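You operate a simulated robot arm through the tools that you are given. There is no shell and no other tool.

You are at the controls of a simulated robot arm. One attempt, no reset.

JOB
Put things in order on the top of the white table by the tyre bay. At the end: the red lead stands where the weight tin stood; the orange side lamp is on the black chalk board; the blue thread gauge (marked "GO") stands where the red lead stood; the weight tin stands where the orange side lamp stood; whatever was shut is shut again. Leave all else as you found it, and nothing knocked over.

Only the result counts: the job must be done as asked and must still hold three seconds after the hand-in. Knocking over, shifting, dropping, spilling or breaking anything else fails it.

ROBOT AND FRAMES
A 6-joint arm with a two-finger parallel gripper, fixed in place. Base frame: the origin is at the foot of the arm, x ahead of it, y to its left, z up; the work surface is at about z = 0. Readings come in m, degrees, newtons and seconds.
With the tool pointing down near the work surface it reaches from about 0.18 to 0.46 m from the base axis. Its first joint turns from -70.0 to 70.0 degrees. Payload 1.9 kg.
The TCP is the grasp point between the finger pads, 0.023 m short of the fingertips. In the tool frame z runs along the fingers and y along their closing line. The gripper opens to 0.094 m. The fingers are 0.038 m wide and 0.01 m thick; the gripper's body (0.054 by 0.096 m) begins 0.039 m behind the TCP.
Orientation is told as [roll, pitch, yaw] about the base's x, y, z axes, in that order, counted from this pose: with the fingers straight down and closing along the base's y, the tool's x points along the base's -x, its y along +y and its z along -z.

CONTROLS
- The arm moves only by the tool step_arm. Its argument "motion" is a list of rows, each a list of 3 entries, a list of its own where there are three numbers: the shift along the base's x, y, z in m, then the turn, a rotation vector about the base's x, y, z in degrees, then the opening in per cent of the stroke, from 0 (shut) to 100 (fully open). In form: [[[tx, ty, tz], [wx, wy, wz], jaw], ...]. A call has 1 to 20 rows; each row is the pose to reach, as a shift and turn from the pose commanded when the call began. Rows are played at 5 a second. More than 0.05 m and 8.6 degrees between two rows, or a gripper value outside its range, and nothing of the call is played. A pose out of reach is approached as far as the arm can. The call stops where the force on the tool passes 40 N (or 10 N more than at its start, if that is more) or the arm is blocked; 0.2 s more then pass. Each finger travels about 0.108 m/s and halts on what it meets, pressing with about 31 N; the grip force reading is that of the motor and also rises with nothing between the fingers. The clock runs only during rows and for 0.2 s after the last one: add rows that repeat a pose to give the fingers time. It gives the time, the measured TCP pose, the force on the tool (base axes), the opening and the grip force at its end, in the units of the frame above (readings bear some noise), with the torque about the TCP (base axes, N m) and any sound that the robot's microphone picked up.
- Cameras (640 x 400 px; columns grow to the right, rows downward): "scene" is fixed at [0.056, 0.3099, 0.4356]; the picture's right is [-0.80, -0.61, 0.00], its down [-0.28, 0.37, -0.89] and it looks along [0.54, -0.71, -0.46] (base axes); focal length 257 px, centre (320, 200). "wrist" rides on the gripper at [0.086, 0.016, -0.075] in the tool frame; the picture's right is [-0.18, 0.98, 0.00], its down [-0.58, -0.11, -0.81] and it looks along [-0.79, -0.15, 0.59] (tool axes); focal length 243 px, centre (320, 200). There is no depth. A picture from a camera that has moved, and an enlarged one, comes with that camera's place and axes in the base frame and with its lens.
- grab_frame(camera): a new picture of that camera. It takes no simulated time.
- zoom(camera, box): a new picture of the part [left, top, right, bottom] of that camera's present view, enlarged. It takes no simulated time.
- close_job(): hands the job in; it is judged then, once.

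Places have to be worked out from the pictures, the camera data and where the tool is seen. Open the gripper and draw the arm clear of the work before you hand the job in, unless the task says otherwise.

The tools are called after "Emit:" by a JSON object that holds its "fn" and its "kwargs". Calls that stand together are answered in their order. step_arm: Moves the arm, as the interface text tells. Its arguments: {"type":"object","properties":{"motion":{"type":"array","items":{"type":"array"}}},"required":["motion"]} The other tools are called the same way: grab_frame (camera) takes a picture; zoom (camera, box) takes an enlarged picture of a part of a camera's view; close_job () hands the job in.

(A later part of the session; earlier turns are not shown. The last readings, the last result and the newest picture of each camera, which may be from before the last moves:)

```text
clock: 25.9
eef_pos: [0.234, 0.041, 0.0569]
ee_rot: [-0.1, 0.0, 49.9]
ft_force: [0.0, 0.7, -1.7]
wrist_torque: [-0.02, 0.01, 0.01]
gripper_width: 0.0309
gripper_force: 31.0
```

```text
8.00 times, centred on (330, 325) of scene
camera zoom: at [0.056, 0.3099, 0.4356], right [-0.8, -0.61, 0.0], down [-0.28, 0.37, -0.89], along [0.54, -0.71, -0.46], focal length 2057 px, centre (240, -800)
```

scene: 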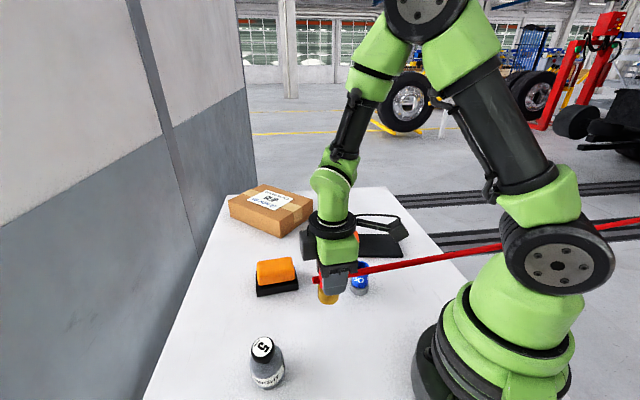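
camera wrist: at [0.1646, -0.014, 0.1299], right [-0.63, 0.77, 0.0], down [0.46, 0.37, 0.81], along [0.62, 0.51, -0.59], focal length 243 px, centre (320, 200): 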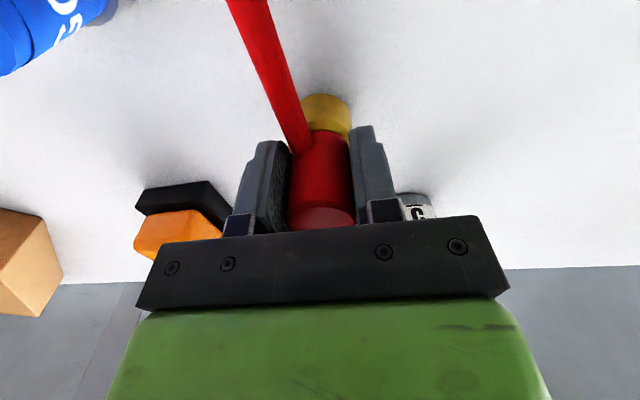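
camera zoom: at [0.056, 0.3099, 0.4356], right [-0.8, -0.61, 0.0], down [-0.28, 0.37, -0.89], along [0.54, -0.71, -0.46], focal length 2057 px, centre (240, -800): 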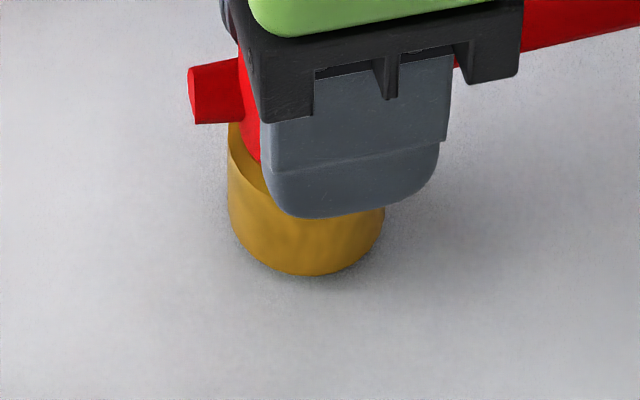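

The lead's foot is within about 2–4 mm of the tin's old centre. I'll shift 2 mm in -y and lower until contact.

Emit:
{"fn": "step_arm", "kwargs": {"motion": [[[0, -0.002, 0], [0, 0, 0], 15], [[0, -0.002, -0.0015], [0, 0, 0], 15], [[0, -0.002, -0.003], [0, 0, 0], 15], [[0, -0.002, -0.003], [0, 0, 0], 15]]}}

```text
clock: 26.9
eef_pos: [0.2347, 0.0374, 0.053]
ee_rot: [0.1, 0.0, 49.8]
ft_force: [-0.3, 0.2, -0.2]
wrist_torque: [0.0, 0.03, -0.02]
gripper_width: 0.0308
gripper_force: 30.6
```

Weight is almost off the gripper (-0.2 N against -2.3 N hanging). I'll lower one more millimetre to be sure it's seated.

Emit:
{"fn": "step_arm", "kwargs": {"motion": [[[0, 0, -0.0008], [0, 0, 0], 15], [[0, 0, -0.0008], [0, 0, 0], 15]]}}

```text
clock: 27.5
eef_pos: [0.2331, 0.0386, 0.0534]
ee_rot: [0.0, 0.1, 49.8]
ft_force: [-4.6, 5.5, 19.9]
wrist_torque: [0.26, 0.19, 0.11]
gripper_width: 0.031
gripper_force: 30.8
```

It's firmly on the table (20 N). I'll ease off half a millimetre and open gradually.

Emit:
{"fn": "step_arm", "kwargs": {"motion": [[[0, 0, 0.0006], [0, 0, 0], 15], [[0, 0, 0.0006], [0, 0, 0], 30], [[0, 0, 0.0006], [0, 0, 0], 38], [[0, 0, 0.0006], [0, 0, 0], 50], [[0, 0, 0.0006], [0, 0, 0], 75], [[0, 0, 0.0006], [0, 0, 0], 100], [[0, 0, 0.0006], [0, 0, 0], 100]]}}

Emit:
{"fn": "grab_frame", "kwargs": {"camera": "wrist"}}

Emit:
{"fn": "zoom", "kwargs": {"camera": "scene", "box": [260, 240, 420, 340]}}

```text
clock: 29.1
eef_pos: [0.2332, 0.0386, 0.052]
ee_rot: [0.1, 0.0, 49.8]
ft_force: [0.2, 1.4, 0.1]
wrist_torque: [0.04, 0.0, 0.0]
gripper_width: 0.094
gripper_force: 0.0
```

```text
taken
camera wrist: at [0.1641, -0.0175, 0.126], right [-0.63, 0.77, 0.0], down [0.46, 0.37, 0.81], along [0.62, 0.51, -0.59], focal length 243 px, centre (320, 200)
```

wrist: 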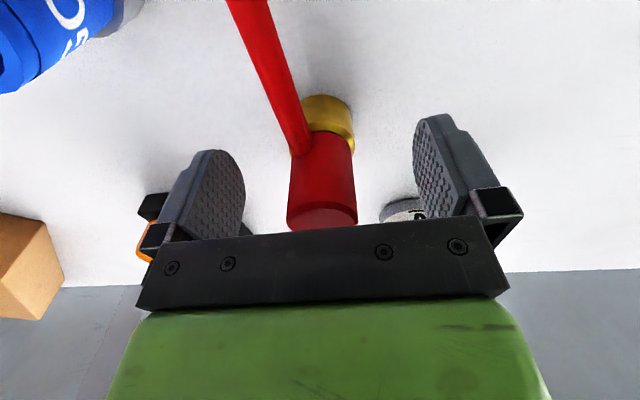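

```text
4.00 times, centred on (340, 290) of scene
camera zoom: at [0.056, 0.3099, 0.4356], right [-0.8, -0.61, 0.0], down [-0.28, 0.37, -0.89], along [0.54, -0.71, -0.46], focal length 1028 px, centre (240, -160)
```

zoom: 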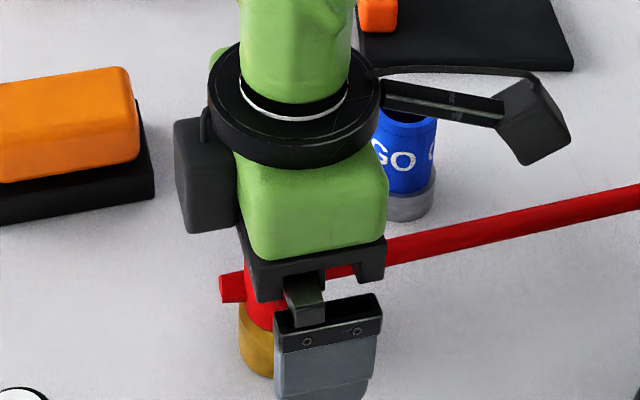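

The lead stands upright and free on the tin's old spot. I'll rise straight up, then move above the lamp with the same yaw.

Emit:
{"fn": "step_arm", "kwargs": {"motion": [[[0, 0, 0.02], [0, 0, 0], 100], [[0, 0, 0.05], [0, 0, 0], 100], [[0, 0, 0.1], [0, 0, 0], 100], [[0, 0, 0.15], [0, 0, 0], 100], [[0.04, -0.003, 0.16], [0, 0, 0], 100], [[0.085, -0.006, 0.16], [0, 0, 0], 100], [[0.13, -0.009, 0.16], [0, 0, 0], 100], [[0.157, -0.011, 0.16], [0, 0, 0], 100], [[0.157, -0.011, 0.14], [0, 0, 0], 100], [[0.157, -0.011, 0.14], [0, 0, 0], 100]]}}

Emit:
{"fn": "grab_frame", "kwargs": {"camera": "wrist"}}

Emit:
{"fn": "grab_frame", "kwargs": {"camera": "scene"}}

```text
clock: 31.3
eef_pos: [0.3918, 0.0287, 0.1921]
ee_rot: [-0.1, 0.1, 50.0]
ft_force: [-0.4, 0.2, 0.1]
wrist_torque: [0.0, -0.01, -0.01]
gripper_width: 0.094
gripper_force: 0.2
```

```text
taken
camera wrist: at [0.3224, -0.0266, 0.2668], right [-0.63, 0.77, 0.0], down [0.46, 0.38, 0.81], along [0.62, 0.51, -0.59], focal length 243 px, centre (320, 200)
```

wrist: 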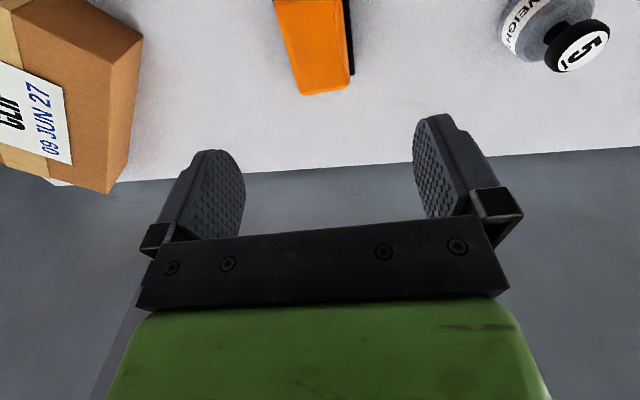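

```text
taken
```

scene: 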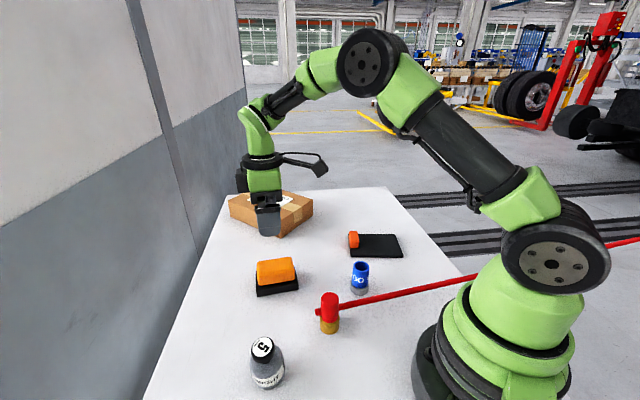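

The lamp is only partly in view. I'll back off a little along the camera's line of sight to see it whole.

Emit:
{"fn": "step_arm", "kwargs": {"motion": [[[-0.03, -0.024, 0.01], [0, 0, 0], 100], [[-0.06, -0.049, 0.02], [0, 0, 0], 100], [[-0.06, -0.049, 0.02], [0, 0, 0], 100]]}}

Emit:
{"fn": "grab_frame", "kwargs": {"camera": "wrist"}}

Emit:
{"fn": "zoom", "kwargs": {"camera": "scene", "box": [235, 240, 315, 310]}}

```text
clock: 32.1
eef_pos: [0.3314, -0.0211, 0.2135]
ee_rot: [-0.1, 0.1, 49.8]
ft_force: [-0.1, -0.3, 1.1]
wrist_torque: [0.01, 0.0, -0.04]
gripper_width: 0.094
gripper_force: 0.2
```

```text
taken
camera wrist: at [0.2623, -0.0761, 0.2874], right [-0.63, 0.77, 0.0], down [0.46, 0.38, 0.81], along [0.62, 0.51, -0.59], focal length 243 px, centre (320, 200)
```

wrist: 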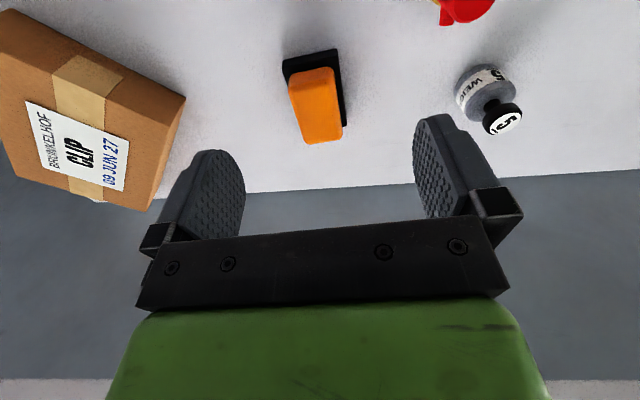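

```text
5.71 times, centred on (275, 275) of scene
camera zoom: at [0.056, 0.3099, 0.4356], right [-0.8, -0.61, 0.0], down [-0.28, 0.37, -0.89], along [0.54, -0.71, -0.46], focal length 1469 px, centre (577, -229)
```

zoom: 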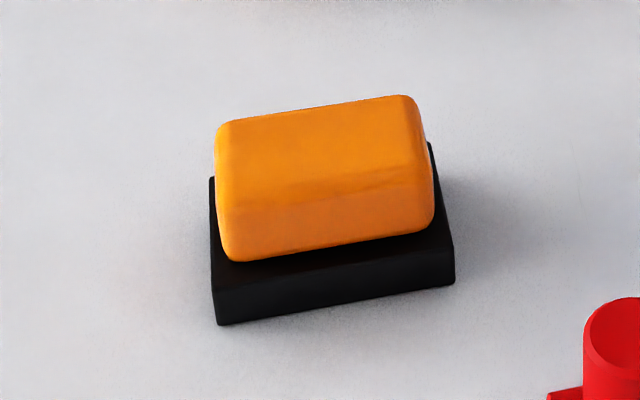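

Emit:
{"fn": "zoom", "kwargs": {"camera": "wrist", "box": [250, 30, 378, 150]}}

```text
3.33 times, centred on (314, 90) of wrist
camera zoom: at [0.2623, -0.0761, 0.2874], right [-0.63, 0.77, 0.0], down [0.46, 0.38, 0.81], along [0.62, 0.51, -0.59], focal length 809 px, centre (340, 567)
```

zoom: 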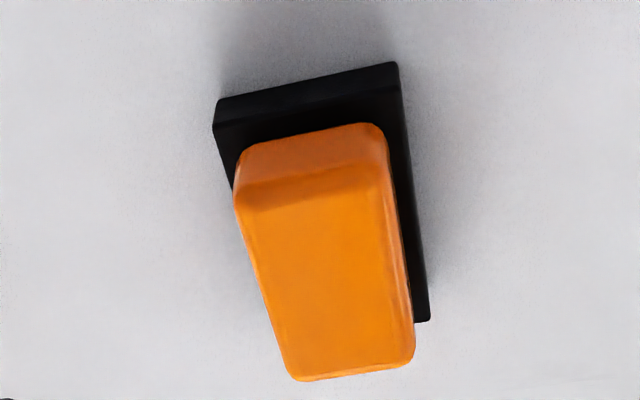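

The lamp measures about 0.088 × 0.059 m at its black base (about 21 mm high), top at about 0.047. It's centred near (0.392, 0.026) with its long side at 50°, so the present yaw suits. I'll move over it and descend to z of about 0.095 for a check.

Emit:
{"fn": "step_arm", "kwargs": {"motion": [[[0.031, 0.024, 0], [0, 0, 0], 100], [[0.0612, 0.0471, 0], [0, 0, 0], 100], [[0.0612, 0.0471, -0.05], [0, 0, 0], 100], [[0.0612, 0.0471, -0.09], [0, 0, 0], 100], [[0.0612, 0.0471, -0.12], [0, 0, 0], 100], [[0.0612, 0.0471, -0.12], [0, 0, 0], 100]]}}

Emit:
{"fn": "grab_frame", "kwargs": {"camera": "wrist"}}

Emit:
{"fn": "zoom", "kwargs": {"camera": "scene", "box": [220, 210, 340, 300]}}

```text
clock: 33.5
eef_pos: [0.3916, 0.0277, 0.0946]
ee_rot: [-0.2, -0.1, 49.9]
ft_force: [-0.2, -0.1, 0.9]
wrist_torque: [0.01, -0.03, -0.01]
gripper_width: 0.094
gripper_force: 0.2
```

```text
taken
camera wrist: at [0.3227, -0.0274, 0.1675], right [-0.63, 0.77, 0.0], down [0.46, 0.38, 0.81], along [0.62, 0.51, -0.59], focal length 243 px, centre (320, 200)
```

wrist: 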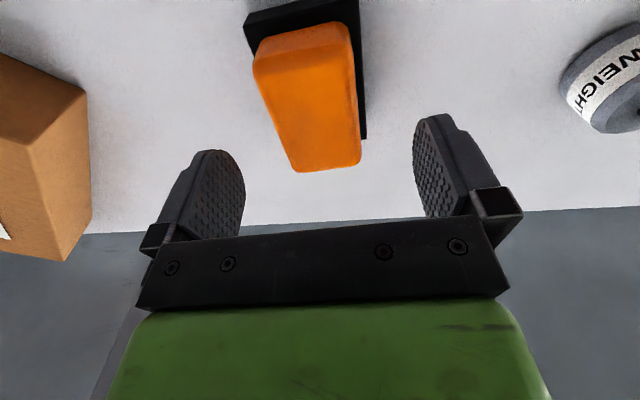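

```text
4.44 times, centred on (280, 255) of scene
camera zoom: at [0.056, 0.3099, 0.4356], right [-0.8, -0.61, 0.0], down [-0.28, 0.37, -0.89], along [0.54, -0.71, -0.46], focal length 1143 px, centre (498, -44)
```

zoom: 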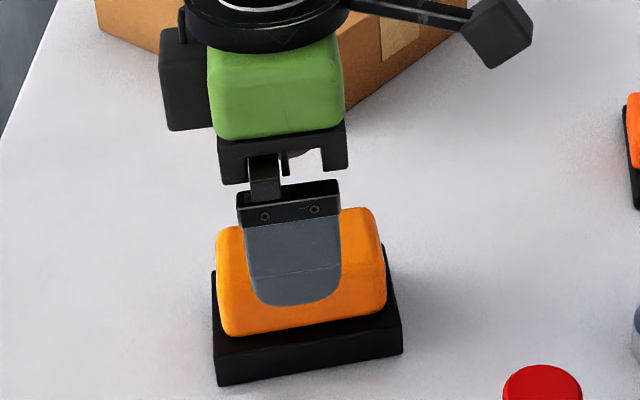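

The lamp's top centre computes to (0.393, 0.028), right under the gripper. I'll descend so the fingers straddle the black base (TCP z of about 0.030).

Emit:
{"fn": "step_arm", "kwargs": {"motion": [[[0.001, 0, -0.025], [0, 0, 0.3], 100], [[0.001, 0, -0.045], [0, 0, 0.3], 100], [[0.001, 0, -0.058], [0, 0, 0.3], 100], [[0.001, 0, -0.064], [0, 0, 0.3], 100], [[0.001, 0, -0.064], [0, 0, 0.3], 100]]}}

Emit:
{"fn": "grab_frame", "kwargs": {"camera": "wrist"}}

Emit:
{"fn": "zoom", "kwargs": {"camera": "scene", "box": [220, 230, 340, 320]}}

```text
clock: 34.7
eef_pos: [0.3931, 0.0274, 0.03]
ee_rot: [0.0, -0.1, 50.1]
ft_force: [0.2, -0.6, -0.2]
wrist_torque: [-0.01, 0.01, 0.0]
gripper_width: 0.0941
gripper_force: 0.0
```

```text
taken
camera wrist: at [0.3237, -0.0291, 0.1026], right [-0.64, 0.77, 0.0], down [0.46, 0.38, 0.81], along [0.62, 0.51, -0.59], focal length 243 px, centre (320, 200)
```

wrist: 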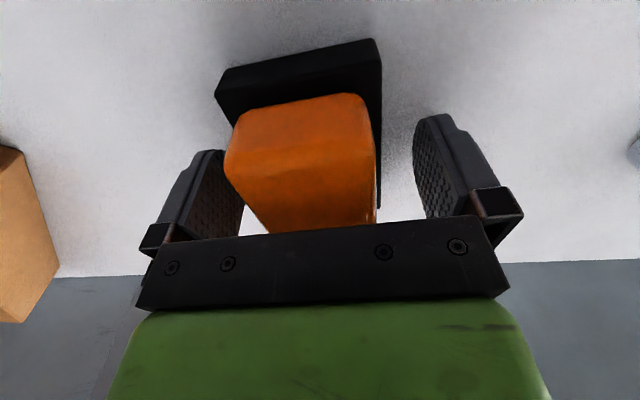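

```text
4.44 times, centred on (280, 275) of scene
camera zoom: at [0.056, 0.3099, 0.4356], right [-0.8, -0.61, 0.0], down [-0.28, 0.37, -0.89], along [0.54, -0.71, -0.46], focal length 1143 px, centre (498, -133)
```

zoom: 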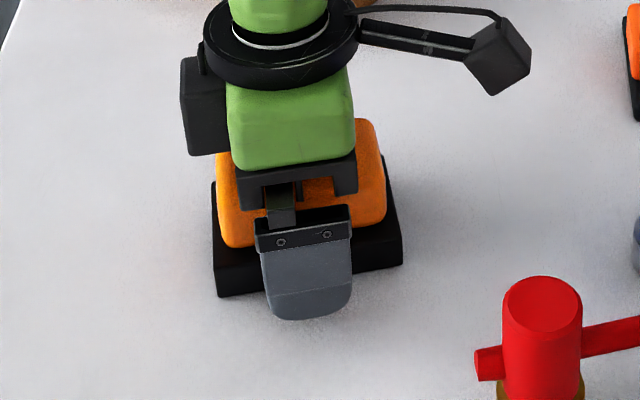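

The fingers straddle the base cleanly on both sides. I'll close on it.

Emit:
{"fn": "step_arm", "kwargs": {"motion": [[[0, 0, 0], [0, 0, 0], 80], [[0, 0, 0], [0, 0, 0], 66], [[0, 0, 0], [0, 0, 0], 55], [[0, 0, 0], [0, 0, 0], 45], [[0, 0, 0], [0, 0, 0], 40], [[0, 0, 0], [0, 0, 0], 40]]}}

Emit:
{"fn": "grab_frame", "kwargs": {"camera": "wrist"}}

```text
clock: 36.1
eef_pos: [0.3924, 0.0262, 0.0296]
ee_rot: [0.0, 0.0, 50.2]
ft_force: [1.8, 0.8, 1.3]
wrist_torque: [0.05, -0.03, -0.03]
gripper_width: 0.0614
gripper_force: 31.3
```

```text
taken
camera wrist: at [0.3237, -0.0291, 0.1029], right [-0.64, 0.77, 0.0], down [0.46, 0.38, 0.81], along [0.62, 0.51, -0.59], focal length 243 px, centre (320, 200)
```

wrist: 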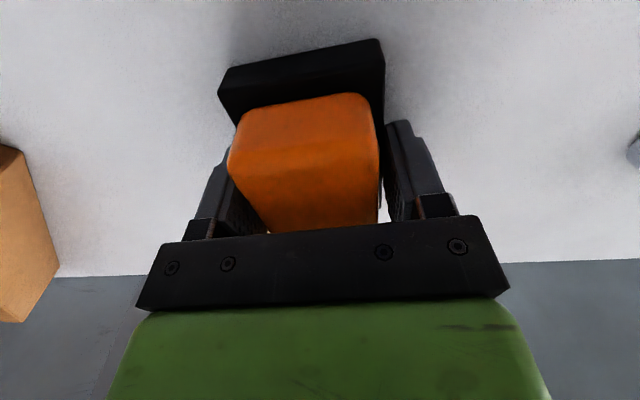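

The lamp is held at 61 mm across its base. I'll lift gently and check.

Emit:
{"fn": "step_arm", "kwargs": {"motion": [[[0, 0, 0.005], [0, 0, 0], 40], [[0, 0, 0.02], [0, 0, 0], 40], [[0, 0, 0.04], [0, 0, 0], 40], [[0, 0, 0.04], [0, 0, 0], 40]]}}

Emit:
{"fn": "grab_frame", "kwargs": {"camera": "wrist"}}

Emit:
{"fn": "grab_frame", "kwargs": {"camera": "scene"}}

```text
clock: 37.1
eef_pos: [0.3931, 0.0255, 0.0681]
ee_rot: [0.0, 0.0, 50.1]
ft_force: [-0.1, 0.4, -0.8]
wrist_torque: [0.02, -0.01, -0.02]
gripper_width: 0.0612
gripper_force: 31.0
```

```text
taken
camera wrist: at [0.3239, -0.0295, 0.1419], right [-0.64, 0.77, 0.0], down [0.46, 0.38, 0.81], along [0.62, 0.51, -0.59], focal length 243 px, centre (320, 200)
```

wrist: 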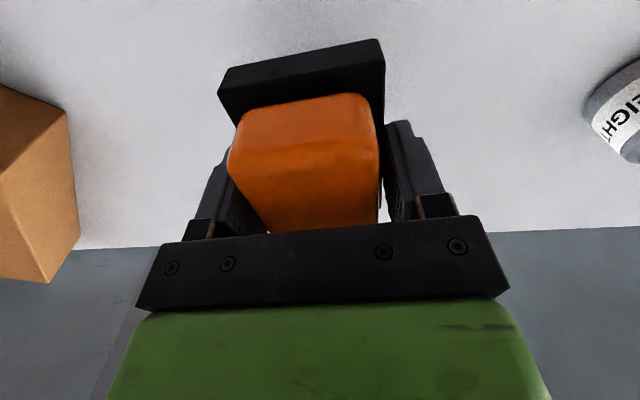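

```text
taken
```

scene: 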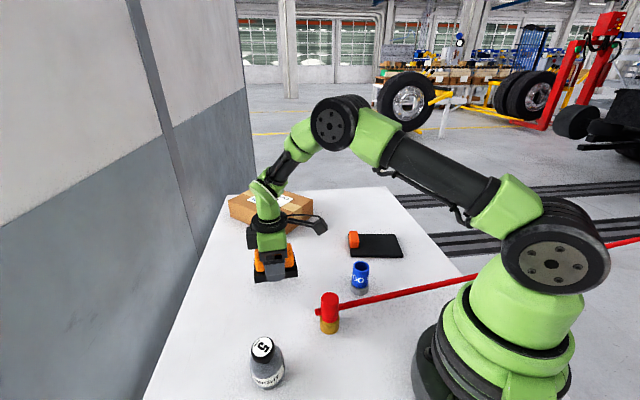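

The lamp is up (light, about 1 N). The cable no longer crosses the board, so I'll zoom on the board to fix the placement spot.

Emit:
{"fn": "zoom", "kwargs": {"camera": "scene", "box": [335, 220, 415, 270]}}

Emit:
{"fn": "zoom", "kwargs": {"camera": "scene", "box": [300, 250, 400, 350]}}

```text
8.00 times, centred on (375, 245) of scene
camera zoom: at [0.056, 0.3099, 0.4356], right [-0.8, -0.61, 0.0], down [-0.28, 0.37, -0.89], along [0.54, -0.71, -0.46], focal length 2057 px, centre (-120, -160)
```

zoom: 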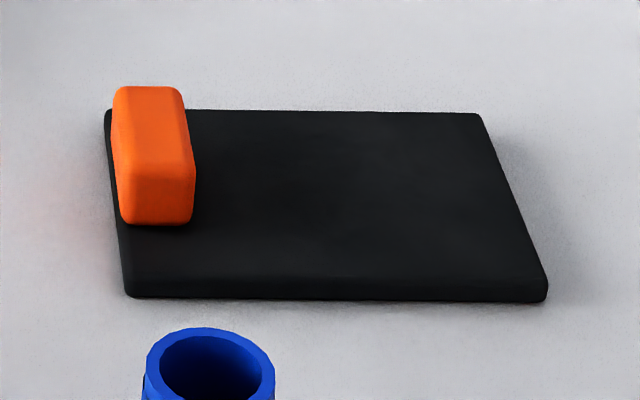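

```text
4.00 times, centred on (350, 300) of scene
camera zoom: at [0.056, 0.3099, 0.4356], right [-0.8, -0.61, 0.0], down [-0.28, 0.37, -0.89], along [0.54, -0.71, -0.46], focal length 1028 px, centre (200, -200)
```

zoom: 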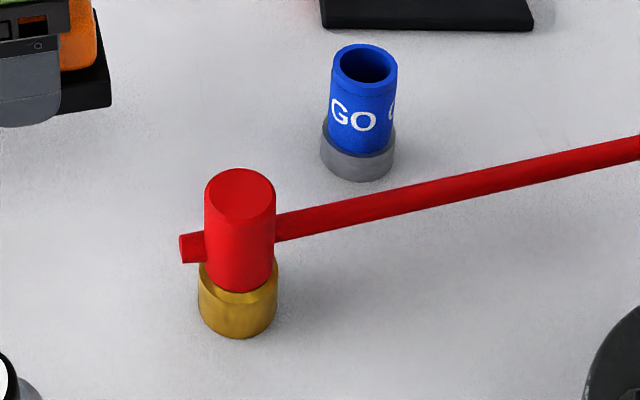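

Averaging both cameras, the board centre is about (0.279, -0.2285) with its long side at 36.6°. The orange block fills its last ~23 mm, so I'll set the lamp at about (0.268, -0.237) turned to 36.5°. Carrying it there at height now.

Emit:
{"fn": "step_arm", "kwargs": {"motion": [[[0, 0, 0.03], [0, 0, 0], 40], [[0, 0, 0.06], [0, 0, 0], 40], [[-0.008, -0.016, 0.06], [0, 0, -1], 40], [[-0.0225, -0.048, 0.06], [0, 0, -2.5], 40], [[-0.038, -0.081, 0.06], [0, 0, -4.5], 40], [[-0.0535, -0.114, 0.06], [0, 0, -6], 40], [[-0.069, -0.147, 0.06], [0, 0, -8], 40], [[-0.0845, -0.18, 0.06], [0, 0, -10], 40], [[-0.1, -0.213, 0.06], [0, 0, -11.5], 40], [[-0.114, -0.243, 0.06], [0, 0, -13], 40], [[-0.1245, -0.263, 0.06], [0, 0, -13.6], 40], [[-0.1245, -0.263, 0.06], [0, 0, -13.6], 40]]}}

Emit:
{"fn": "grab_frame", "kwargs": {"camera": "wrist"}}

Emit:
{"fn": "grab_frame", "kwargs": {"camera": "scene"}}

```text
clock: 39.7
eef_pos: [0.2673, -0.2369, 0.128]
ee_rot: [0.0, 0.0, 36.7]
ft_force: [0.3, -0.6, -1.3]
wrist_torque: [-0.04, 0.01, 0.01]
gripper_width: 0.0611
gripper_force: 30.9
```

```text
taken
camera wrist: at [0.1874, -0.2755, 0.2018], right [-0.44, 0.9, 0.0], down [0.53, 0.26, 0.81], along [0.72, 0.35, -0.59], focal length 243 px, centre (320, 200)
```

wrist: 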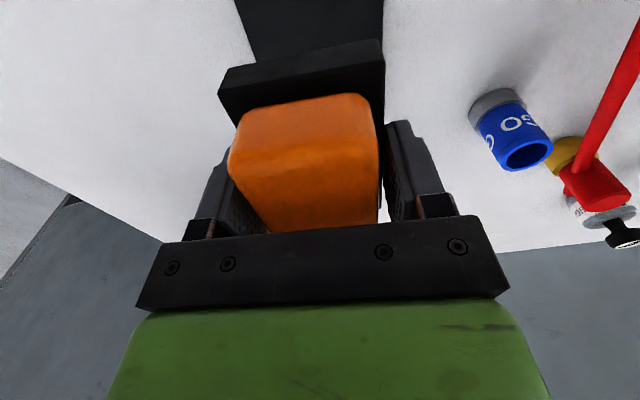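

```text
taken
```

scene: 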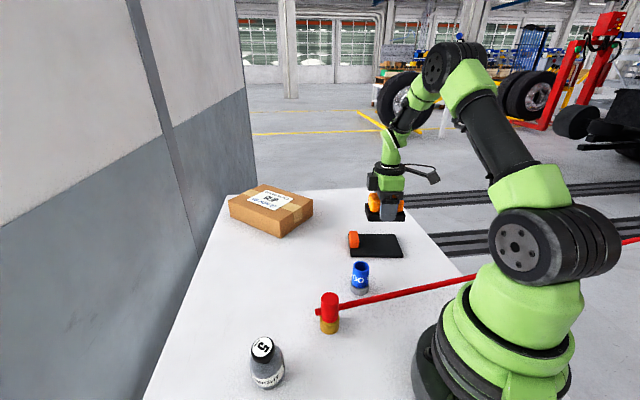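

The lamp is over the board, computed centre (0.266, -0.2385), and edges are parallel to the board. I'll lower to about 7 mm above the board and check.

Emit:
{"fn": "step_arm", "kwargs": {"motion": [[[0.001, 0.0005, -0.03], [0, 0, 0], 40], [[0.001, 0.0005, -0.06], [0, 0, 0], 40], [[0.001, 0.0005, -0.075], [0, 0, 0], 40], [[0.001, 0.0005, -0.082], [0, 0, 0], 40], [[0.001, 0.0005, -0.082], [0, 0, 0], 40]]}}

Emit:
{"fn": "grab_frame", "kwargs": {"camera": "wrist"}}

Emit:
{"fn": "zoom", "kwargs": {"camera": "scene", "box": [335, 190, 431, 270]}}

```text
clock: 40.9
eef_pos: [0.2705, -0.2365, 0.0467]
ee_rot: [-0.1, 0.0, 36.6]
ft_force: [-0.1, -0.3, -0.8]
wrist_torque: [0.01, -0.01, 0.01]
gripper_width: 0.0613
gripper_force: 30.8
```

```text
taken
camera wrist: at [0.1895, -0.2743, 0.1195], right [-0.44, 0.9, 0.0], down [0.53, 0.26, 0.81], along [0.73, 0.35, -0.59], focal length 243 px, centre (320, 200)
```

wrist: 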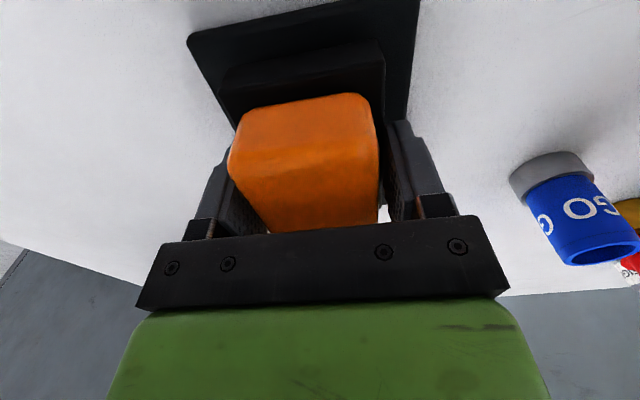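

```text
5.00 times, centred on (383, 230) of scene
camera zoom: at [0.056, 0.3099, 0.4356], right [-0.8, -0.61, 0.0], down [-0.28, 0.37, -0.89], along [0.54, -0.71, -0.46], focal length 1285 px, centre (5, 50)
```

zoom: 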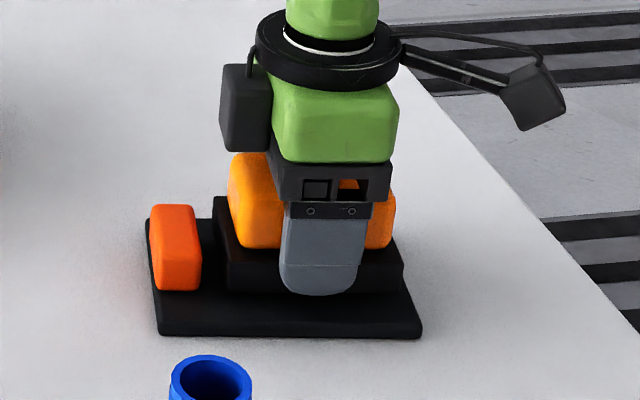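

The lamp sits well between the board's edges; I'll shift about 4 mm toward the block to even the end margins, and lower until contact.

Emit:
{"fn": "step_arm", "kwargs": {"motion": [[[0.003, 0.0024, 0], [0, 0, 0], 40], [[0.003, 0.0024, -0.003], [0, 0, 0], 40], [[0.003, 0.0024, -0.006], [0, 0, 0], 40], [[0.003, 0.0024, -0.0075], [0, 0, 0], 40], [[0.003, 0.0024, -0.0075], [0, 0, 0], 40]]}}

Emit:
{"fn": "zoom", "kwargs": {"camera": "scene", "box": [335, 190, 431, 270]}}

```text
clock: 42.1
eef_pos: [0.2714, -0.2349, 0.0392]
ee_rot: [-0.1, 0.0, 36.6]
ft_force: [-1.7, 0.7, 6.8]
wrist_torque: [0.08, 0.08, -0.01]
gripper_width: 0.0612
gripper_force: 31.3
```

```text
5.00 times, centred on (383, 230) of scene
camera zoom: at [0.056, 0.3099, 0.4356], right [-0.8, -0.61, 0.0], down [-0.28, 0.37, -0.89], along [0.54, -0.71, -0.46], focal length 1285 px, centre (5, 50)
```

zoom: 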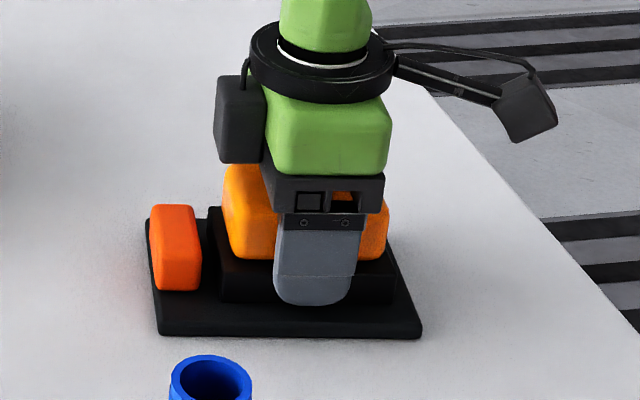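

The lamp rests on the board (7 N contact), clear of the block. I'll open gradually.

Emit:
{"fn": "step_arm", "kwargs": {"motion": [[[0, 0, 0.0003], [0, 0, 0], 58], [[0, 0, 0.0003], [0, 0, 0], 67], [[0, 0, 0.0003], [0, 0, 0], 75], [[0, 0, 0.0003], [0, 0, 0], 90], [[0, 0, 0.0003], [0, 0, 0], 90], [[0, 0, 0.02], [0, 0, 0], 90], [[0, 0, 0.05], [0, 0, 0], 90], [[0, 0, 0.09], [0, 0, 0], 90], [[0, 0, 0.13], [0, 0, 0], 90], [[0, 0, 0.16], [0, 0, 0], 90], [[0, 0, 0.16], [0, 0, 0], 90]]}}

Emit:
{"fn": "zoom", "kwargs": {"camera": "scene", "box": [335, 190, 431, 270]}}

Emit:
{"fn": "grab_frame", "kwargs": {"camera": "wrist"}}

```text
clock: 44.5
eef_pos: [0.2712, -0.2334, 0.1982]
ee_rot: [-0.2, 0.1, 36.7]
ft_force: [0.0, 0.1, -0.1]
wrist_torque: [0.01, -0.01, 0.03]
gripper_width: 0.0847
gripper_force: 0.1
```

```text
5.00 times, centred on (383, 230) of scene
camera zoom: at [0.056, 0.3099, 0.4356], right [-0.8, -0.61, 0.0], down [-0.28, 0.37, -0.89], along [0.54, -0.71, -0.46], focal length 1285 px, centre (5, 50)
```

zoom: 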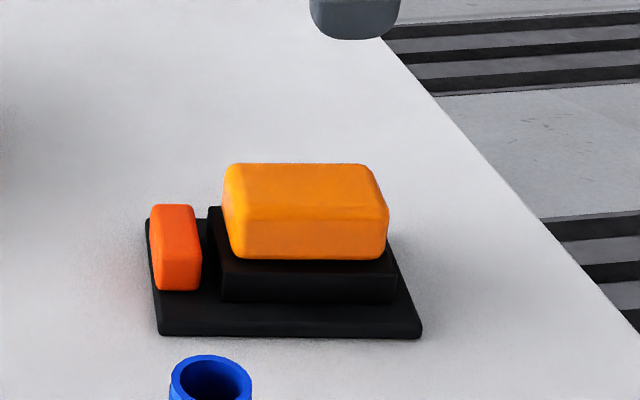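

```text
taken
camera wrist: at [0.1918, -0.2711, 0.2717], right [-0.44, 0.9, 0.0], down [0.53, 0.26, 0.81], along [0.72, 0.35, -0.59], focal length 243 px, centre (320, 200)
```

wrist: 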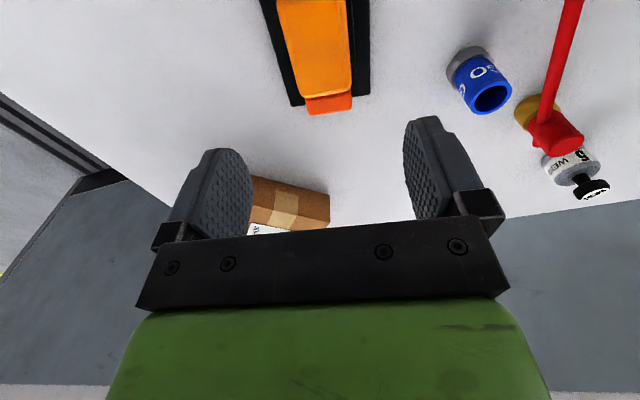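

The lamp sits squarely on the board and the block is undisturbed. Next is the gauge near (0.2365, -0.074): I'll fly over it, turning to yaw -30° so the fingers stay clear of the lead's cable.

Emit:
{"fn": "step_arm", "kwargs": {"motion": [[[-0.0044, 0.02, 0], [0, 0, -8.3], 90], [[-0.0089, 0.04, 0], [0, 0, -16.6], 90], [[-0.0133, 0.06, 0], [0, 0, -25], 90], [[-0.0178, 0.08, 0], [0, 0, -33.3], 90], [[-0.0222, 0.1, 0], [0, 0, -41.6], 90], [[-0.0266, 0.12, 0], [0, 0, -50], 80], [[-0.0311, 0.14, 0], [0, 0, -58.3], 70], [[-0.0355, 0.16, 0], [0, 0, -66.6], 65], [[-0.0355, 0.16, -0.04], [0, 0, -66.6], 65], [[-0.0355, 0.16, -0.04], [0, 0, -66.6], 65]]}}

Emit:
{"fn": "grab_frame", "kwargs": {"camera": "wrist"}}

Emit:
{"fn": "grab_frame", "kwargs": {"camera": "scene"}}

```text
clock: 46.7
eef_pos: [0.2359, -0.0748, 0.1596]
ee_rot: [-0.1, 0.0, -30.0]
ft_force: [-0.5, -0.9, 0.7]
wrist_torque: [0.02, -0.02, 0.0]
gripper_width: 0.061
gripper_force: 0.0
```

```text
taken
camera wrist: at [0.1686, -0.0165, 0.2329], right [0.65, 0.76, 0.0], down [0.45, -0.38, 0.81], along [0.61, -0.53, -0.59], focal length 243 px, centre (320, 200)
```

wrist: 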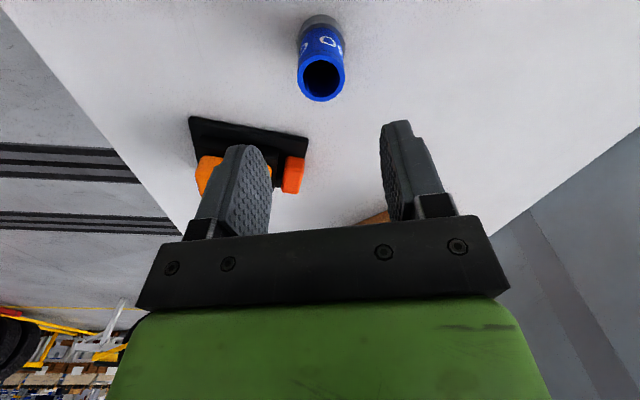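

```text
taken
```

scene: 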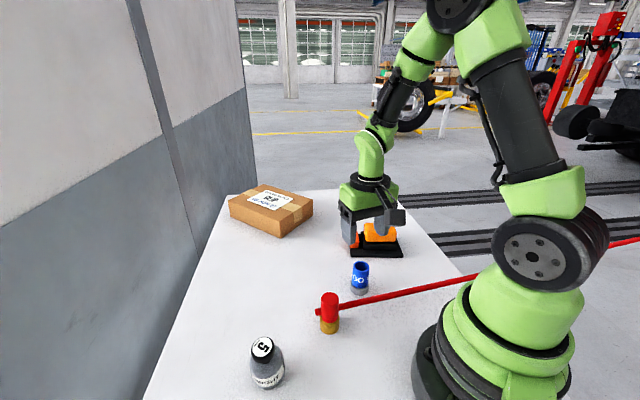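

The gauge top lies exactly where the gripper axis projects (321, 77). I'll descend to TCP z of about 0.046 around the blue tube.

Emit:
{"fn": "step_arm", "kwargs": {"motion": [[[0, 0, -0.04], [0, 0, 0], 75], [[0, 0, -0.075], [0, 0, 0], 75], [[0, 0, -0.1], [0, 0, 0], 75], [[0, 0, -0.113], [0, 0, 0], 75], [[0, 0, -0.113], [0, 0, 0], 75]]}}

Emit:
{"fn": "grab_frame", "kwargs": {"camera": "wrist"}}

Emit:
{"fn": "zoom", "kwargs": {"camera": "scene", "box": [300, 220, 428, 320]}}

```text
clock: 47.9
eef_pos: [0.2373, -0.0766, 0.0475]
ee_rot: [-0.1, 0.0, -30.0]
ft_force: [-0.5, 0.3, 0.0]
wrist_torque: [0.03, 0.01, -0.02]
gripper_width: 0.0705
gripper_force: 0.0
```

```text
taken
camera wrist: at [0.1695, -0.0181, 0.1207], right [0.65, 0.76, 0.0], down [0.45, -0.38, 0.81], along [0.61, -0.53, -0.59], focal length 243 px, centre (320, 200)
```

wrist: 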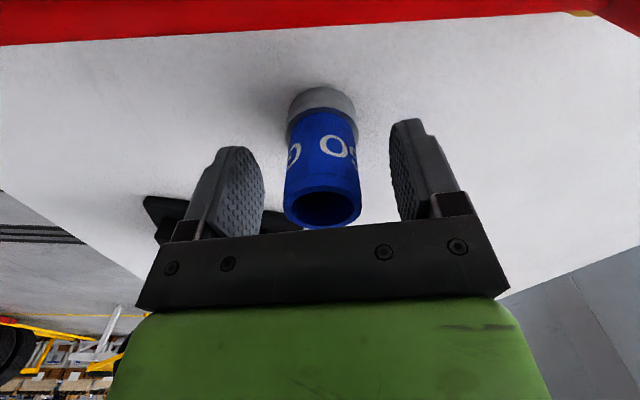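

```text
4.00 times, centred on (364, 270) of scene
camera zoom: at [0.056, 0.3099, 0.4356], right [-0.8, -0.61, 0.0], down [-0.28, 0.37, -0.89], along [0.54, -0.71, -0.46], focal length 1028 px, centre (144, -80)
```

zoom: 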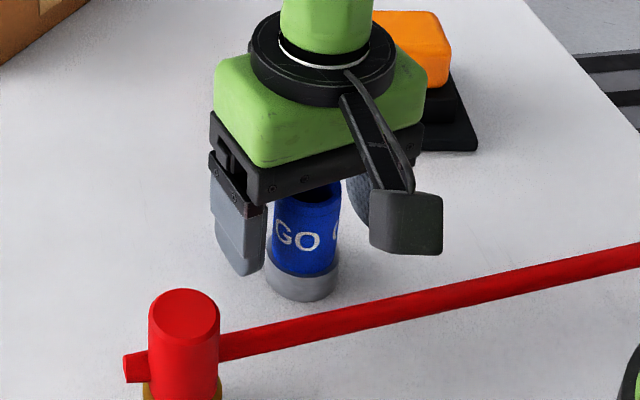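

The gauge stands centred between the fingers and the cable and lead are well clear. Closing on the tube.

Emit:
{"fn": "step_arm", "kwargs": {"motion": [[[0, 0, 0], [0, 0, 0], 60], [[0, 0, 0], [0, 0, 0], 45], [[0, 0, 0], [0, 0, 0], 35], [[0, 0, 0], [0, 0, 0], 25], [[0, 0, 0], [0, 0, 0], 20], [[0, 0, 0], [0, 0, 0], 20]]}}

Emit:
{"fn": "step_arm", "kwargs": {"motion": [[[0, 0, 0.005], [0, 0, 0], 20], [[0, 0, 0.015], [0, 0, 0], 20], [[0, 0, 0.03], [0, 0, 0], 20], [[0, 0, 0.03], [0, 0, 0], 20]]}}

Emit:
{"fn": "grab_frame", "kwargs": {"camera": "wrist"}}

Emit:
{"fn": "zoom", "kwargs": {"camera": "scene", "box": [300, 220, 428, 320]}}

```text
clock: 49.3
eef_pos: [0.2377, -0.0756, 0.0482]
ee_rot: [0.0, 0.1, -30.0]
ft_force: [-0.1, 1.1, 1.7]
wrist_torque: [0.0, 0.01, 0.0]
gripper_width: 0.036
gripper_force: 30.7
```

```text
clock: 50.3
eef_pos: [0.2365, -0.0748, 0.077]
ee_rot: [-0.1, 0.0, -30.0]
ft_force: [0.5, -0.6, -1.7]
wrist_torque: [0.01, 0.0, 0.02]
gripper_width: 0.0362
gripper_force: 30.6
```

```text
taken
camera wrist: at [0.1687, -0.0168, 0.1507], right [0.65, 0.76, 0.0], down [0.45, -0.38, 0.81], along [0.61, -0.53, -0.59], focal length 243 px, centre (320, 200)
```

wrist: 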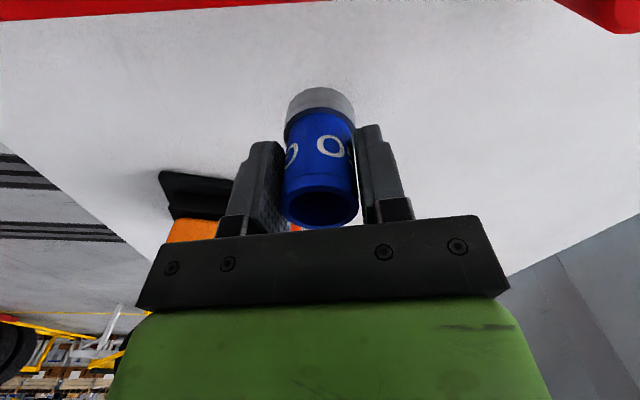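

```text
4.00 times, centred on (364, 270) of scene
camera zoom: at [0.056, 0.3099, 0.4356], right [-0.8, -0.61, 0.0], down [-0.28, 0.37, -0.89], along [0.54, -0.71, -0.46], focal length 1028 px, centre (144, -80)
```

zoom: 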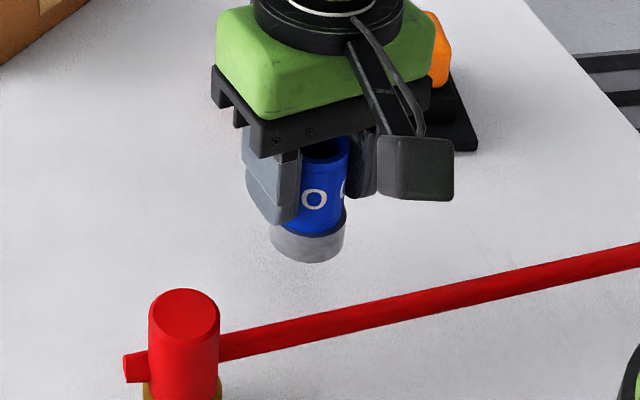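

The whole gauge lifts together with its grey foot (about 1.7 N). I'll carry it to the lead's old spot at about (0.390, -0.118).

Emit:
{"fn": "step_arm", "kwargs": {"motion": [[[0.005, -0.0015, 0.02], [0, 0, 0], 20], [[0.025, -0.007, 0.03], [0, 0, 0], 20], [[0.05, -0.0145, 0.03], [0, 0, 0], 20], [[0.075, -0.0215, 0.03], [0, 0, 0], 20], [[0.1, -0.0285, 0.03], [0, 0, 0], 20], [[0.125, -0.036, 0.03], [0, 0, 0], 20], [[0.145, -0.0415, 0.03], [0, 0, 0], 20], [[0.1535, -0.044, 0.03], [0, 0, 0], 20], [[0.1535, -0.044, 0.0], [0, 0, 0], 20], [[0.1535, -0.044, -0.02], [0, 0, 0], 20], [[0.1535, -0.044, -0.0265], [0, 0, 0], 20], [[0.1535, -0.044, -0.0265], [0, 0, 0], 20]]}}

Emit:
{"fn": "grab_frame", "kwargs": {"camera": "wrist"}}

Emit:
{"fn": "zoom", "kwargs": {"camera": "scene", "box": [260, 205, 380, 280]}}

```text
clock: 52.9
eef_pos: [0.389, -0.1178, 0.0494]
ee_rot: [-0.1, 0.0, -30.1]
ft_force: [-0.1, 0.8, -0.9]
wrist_torque: [0.01, 0.0, 0.0]
gripper_width: 0.0361
gripper_force: 32.0
```

```text
taken
camera wrist: at [0.3215, -0.0604, 0.1222], right [0.65, 0.76, 0.0], down [0.45, -0.38, 0.81], along [0.61, -0.53, -0.59], focal length 243 px, centre (320, 200)
```

wrist: 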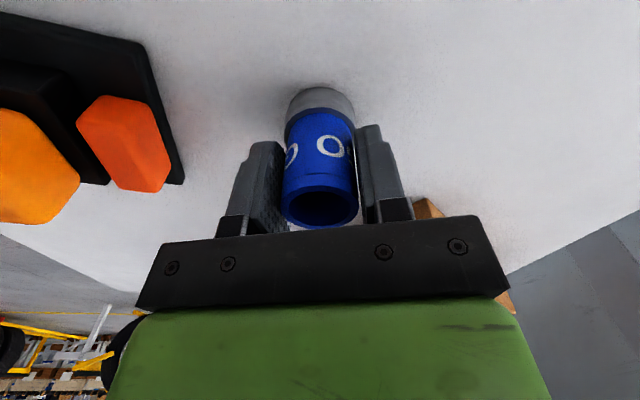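

```text
5.33 times, centred on (320, 242) of scene
camera zoom: at [0.056, 0.3099, 0.4356], right [-0.8, -0.61, 0.0], down [-0.28, 0.37, -0.89], along [0.54, -0.71, -0.46], focal length 1371 px, centre (320, -27)
```

zoom: 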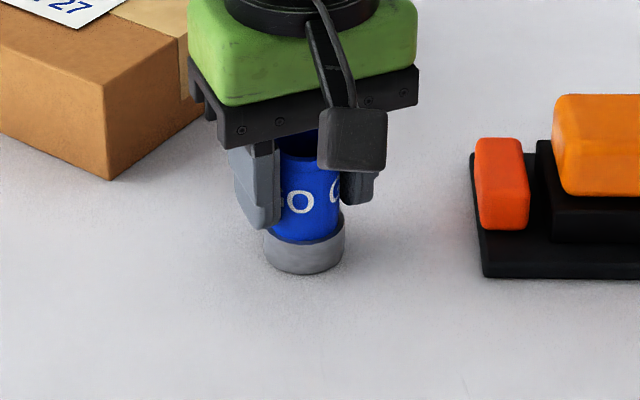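

The gauge hovers about 3 mm over the lead's old spot; comparing with the first pictures it should go about 2 mm further in +x, +1 mm in +y. I'll correct and lower to contact.

Emit:
{"fn": "step_arm", "kwargs": {"motion": [[[0.002, 0.001, 0], [0, 0, 0], 20], [[0.002, 0.001, -0.0015], [0, 0, 0], 20], [[0.002, 0.001, -0.003], [0, 0, 0], 20], [[0.002, 0.001, -0.0035], [0, 0, 0], 20], [[0.002, 0.001, -0.0035], [0, 0, 0], 20]]}}

```text
clock: 54.1
eef_pos: [0.3925, -0.1177, 0.0475]
ee_rot: [0.1, -0.1, -30.0]
ft_force: [-5.9, 6.8, 25.7]
wrist_torque: [0.01, 0.12, -0.08]
gripper_width: 0.0363
gripper_force: 30.9
```

Contact is made (26 N), so the gauge is on the table. I'll ease up half a millimetre, open gradually and check before rising.

Emit:
{"fn": "step_arm", "kwargs": {"motion": [[[0, 0, 0.0008], [0, 0, 0], 20], [[0, 0, 0.0008], [0, 0, 0], 35], [[0, 0, 0.0008], [0, 0, 0], 43], [[0, 0, 0.0008], [0, 0, 0], 55], [[0, 0, 0.0008], [0, 0, 0], 75], [[0, 0, 0.0008], [0, 0, 0], 80], [[0, 0, 0.0008], [0, 0, 0], 80]]}}

Emit:
{"fn": "grab_frame", "kwargs": {"camera": "wrist"}}

Emit:
{"fn": "zoom", "kwargs": {"camera": "scene", "box": [260, 205, 380, 280]}}

```text
clock: 55.7
eef_pos: [0.3921, -0.1181, 0.047]
ee_rot: [-0.1, 0.1, -30.0]
ft_force: [0.3, -0.4, 0.1]
wrist_torque: [0.0, -0.02, 0.01]
gripper_width: 0.0753
gripper_force: 0.0
```

```text
taken
camera wrist: at [0.3244, -0.0598, 0.1204], right [0.65, 0.76, 0.0], down [0.45, -0.38, 0.81], along [0.61, -0.53, -0.59], focal length 243 px, centre (320, 200)
```

wrist: 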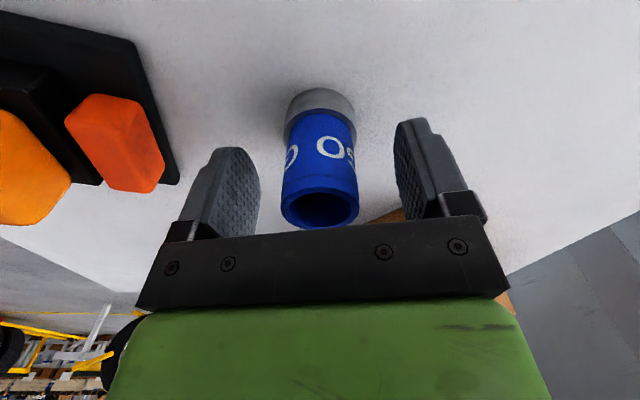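

```text
5.33 times, centred on (320, 242) of scene
camera zoom: at [0.056, 0.3099, 0.4356], right [-0.8, -0.61, 0.0], down [-0.28, 0.37, -0.89], along [0.54, -0.71, -0.46], focal length 1371 px, centre (320, -27)
```

zoom: 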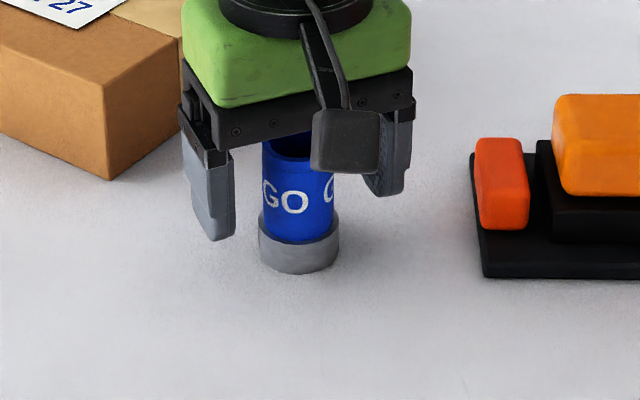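

The gauge stands upright exactly on the lead's old spot. I'll rise, then fly back to the parked tin near (0.262, 0.174), turning to yaw 0.

Emit:
{"fn": "step_arm", "kwargs": {"motion": [[[0, 0, 0.02], [0, 0, 0], 80], [[0, 0, 0.06], [0, 0, 0], 80], [[0, 0, 0.105], [0, 0, 0], 80], [[0, 0, 0.15], [0, 0, 0], 90], [[-0.016, 0.0364, 0.15], [0, 0, 3.75], 100], [[-0.0325, 0.0728, 0.15], [0, 0, 7.5], 100], [[-0.049, 0.109, 0.15], [0, 0, 11.25], 100], [[-0.065, 0.1455, 0.15], [0, 0, 15], 100], [[-0.081, 0.182, 0.15], [0, 0, 18.75], 100], [[-0.0975, 0.218, 0.15], [0, 0, 22.5], 100], [[-0.114, 0.2546, 0.15], [0, 0, 26.25], 100], [[-0.13, 0.291, 0.15], [0, 0, 30], 100], [[-0.13, 0.291, 0.12], [0, 0, 30], 100], [[-0.13, 0.291, 0.12], [0, 0, 30], 100]]}}

Emit:
{"fn": "grab_frame", "kwargs": {"camera": "wrist"}}

Emit:
{"fn": "grab_frame", "kwargs": {"camera": "scene"}}

```text
clock: 58.7
eef_pos: [0.261, 0.1745, 0.1696]
ee_rot: [0.0, 0.0, 0.0]
ft_force: [0.9, -0.1, -0.3]
wrist_torque: [-0.03, 0.0, 0.02]
gripper_width: 0.094
gripper_force: 0.0
```

```text
taken
camera wrist: at [0.1732, 0.1906, 0.242], right [0.18, 0.98, 0.0], down [0.58, -0.11, 0.81], along [0.79, -0.15, -0.59], focal length 243 px, centre (320, 200)
```

wrist: 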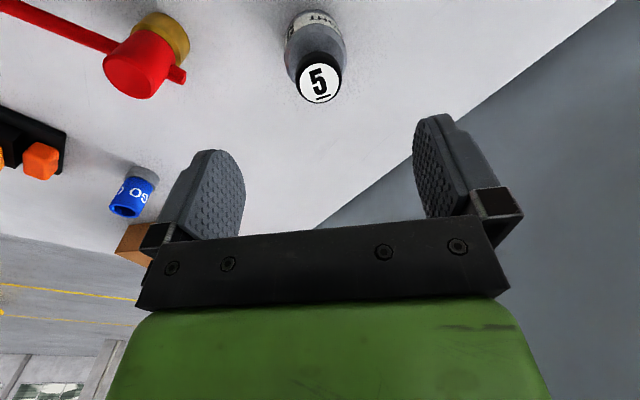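

```text
taken
```

scene: 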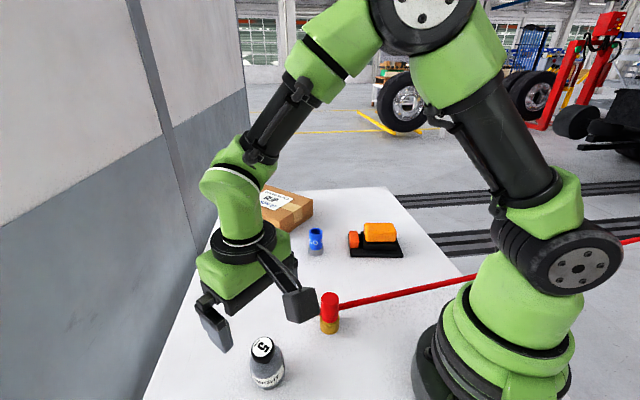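

The parked tin is centred in y and about 3 mm further out in x. I'll correct and descend to TCP z of about 0.043 around its body.

Emit:
{"fn": "step_arm", "kwargs": {"motion": [[[0.003, -0.0005, -0.03], [0, 0, 0], 100], [[0.003, -0.0005, -0.07], [0, 0, 0], 100], [[0.003, -0.0005, -0.1], [0, 0, 0], 100], [[0.003, -0.0005, -0.118], [0, 0, 0], 100], [[0.003, -0.0005, -0.1265], [0, 0, 0], 100], [[0.003, -0.0005, -0.1265], [0, 0, 0], 100]]}}

Emit:
{"fn": "grab_frame", "kwargs": {"camera": "wrist"}}

```text
clock: 60.1
eef_pos: [0.2647, 0.1711, 0.0414]
ee_rot: [-0.1, 0.0, -0.1]
ft_force: [-0.2, -0.3, 0.5]
wrist_torque: [0.01, 0.01, 0.01]
gripper_width: 0.0939
gripper_force: 0.1
```

```text
taken
camera wrist: at [0.1775, 0.1883, 0.1142], right [0.18, 0.98, 0.0], down [0.58, -0.11, 0.81], along [0.79, -0.15, -0.59], focal length 243 px, centre (320, 200)
```

wrist: 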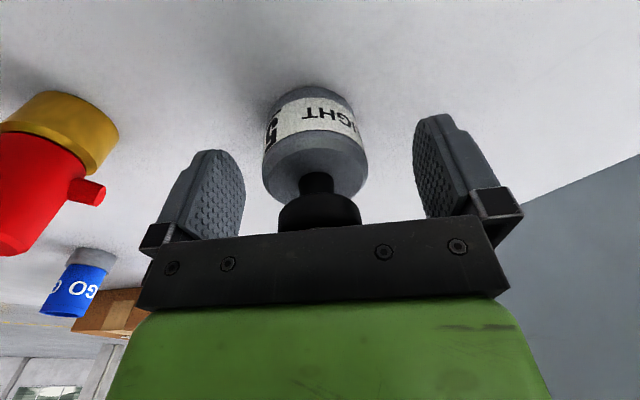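

The tin is about 2.5 mm off-centre sideways; I'll zoom to check the fore-aft centring before closing.

Emit:
{"fn": "zoom", "kwargs": {"camera": "wrist", "box": [220, 70, 420, 240]}}

Emit:
{"fn": "zoom", "kwargs": {"camera": "scene", "box": [190, 280, 330, 400]}}

```text
2.35 times, centred on (320, 155) of wrist
camera zoom: at [0.1775, 0.1883, 0.1142], right [0.18, 0.98, 0.0], down [0.58, -0.11, 0.81], along [0.79, -0.15, -0.59], focal length 571 px, centre (320, 306)
```

zoom: 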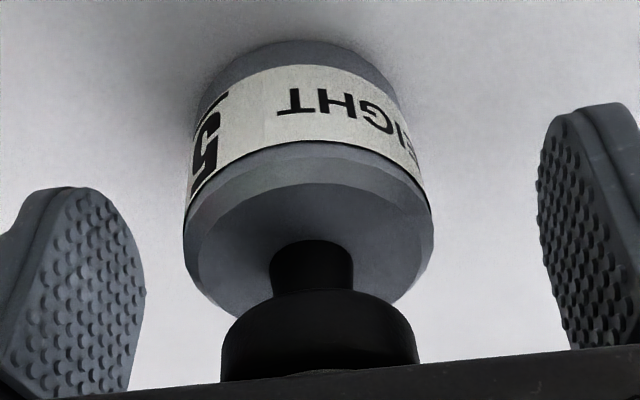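

```text
3.33 times, centred on (260, 340) of scene
camera zoom: at [0.056, 0.3099, 0.4356], right [-0.8, -0.61, 0.0], down [-0.28, 0.37, -0.89], along [0.54, -0.71, -0.46], focal length 857 px, centre (520, -267)
```

zoom: 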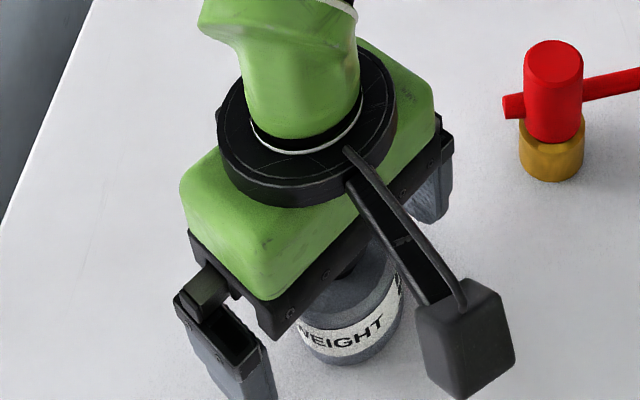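

Fore-aft centring is within 2 mm. I'll shift 2.5 mm in -y and close on the tin's body.

Emit:
{"fn": "step_arm", "kwargs": {"motion": [[[0.001, -0.0025, 0], [0, 0, 0], 85], [[0.001, -0.0025, 0], [0, 0, 0], 70], [[0.001, -0.0025, 0], [0, 0, 0], 58], [[0.001, -0.0025, 0], [0, 0, 0], 48], [[0.001, -0.0025, 0], [0, 0, 0], 35], [[0.001, -0.0025, 0], [0, 0, 0], 30], [[0.001, -0.0025, 0], [0, 0, 0], 30]]}}

Emit:
{"fn": "step_arm", "kwargs": {"motion": [[[0, 0, 0.005], [0, 0, 0], 30], [[0, 0, 0.02], [0, 0, 0], 30], [[0, 0, 0.045], [0, 0, 0], 30], [[0, 0, 0.045], [0, 0, 0], 30]]}}

Emit:
{"fn": "grab_frame", "kwargs": {"camera": "wrist"}}

```text
clock: 61.7
eef_pos: [0.2646, 0.1685, 0.0397]
ee_rot: [-0.1, -0.1, 0.0]
ft_force: [0.3, -1.5, 2.2]
wrist_torque: [-0.1, -0.01, 0.02]
gripper_width: 0.0503
gripper_force: 30.8
```

```text
clock: 62.7
eef_pos: [0.2673, 0.1689, 0.0849]
ee_rot: [-0.1, 0.0, 0.0]
ft_force: [-0.2, 0.9, -2.4]
wrist_torque: [0.02, 0.01, 0.0]
gripper_width: 0.0499
gripper_force: 30.8
```

```text
taken
camera wrist: at [0.1793, 0.1857, 0.1582], right [0.18, 0.98, 0.0], down [0.58, -0.11, 0.81], along [0.79, -0.15, -0.59], focal length 243 px, centre (320, 200)
```

wrist: 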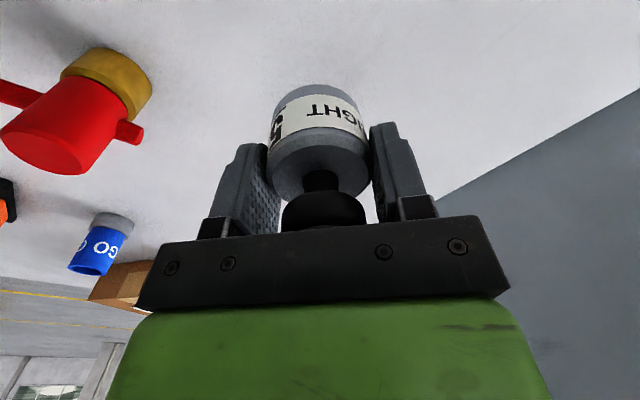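

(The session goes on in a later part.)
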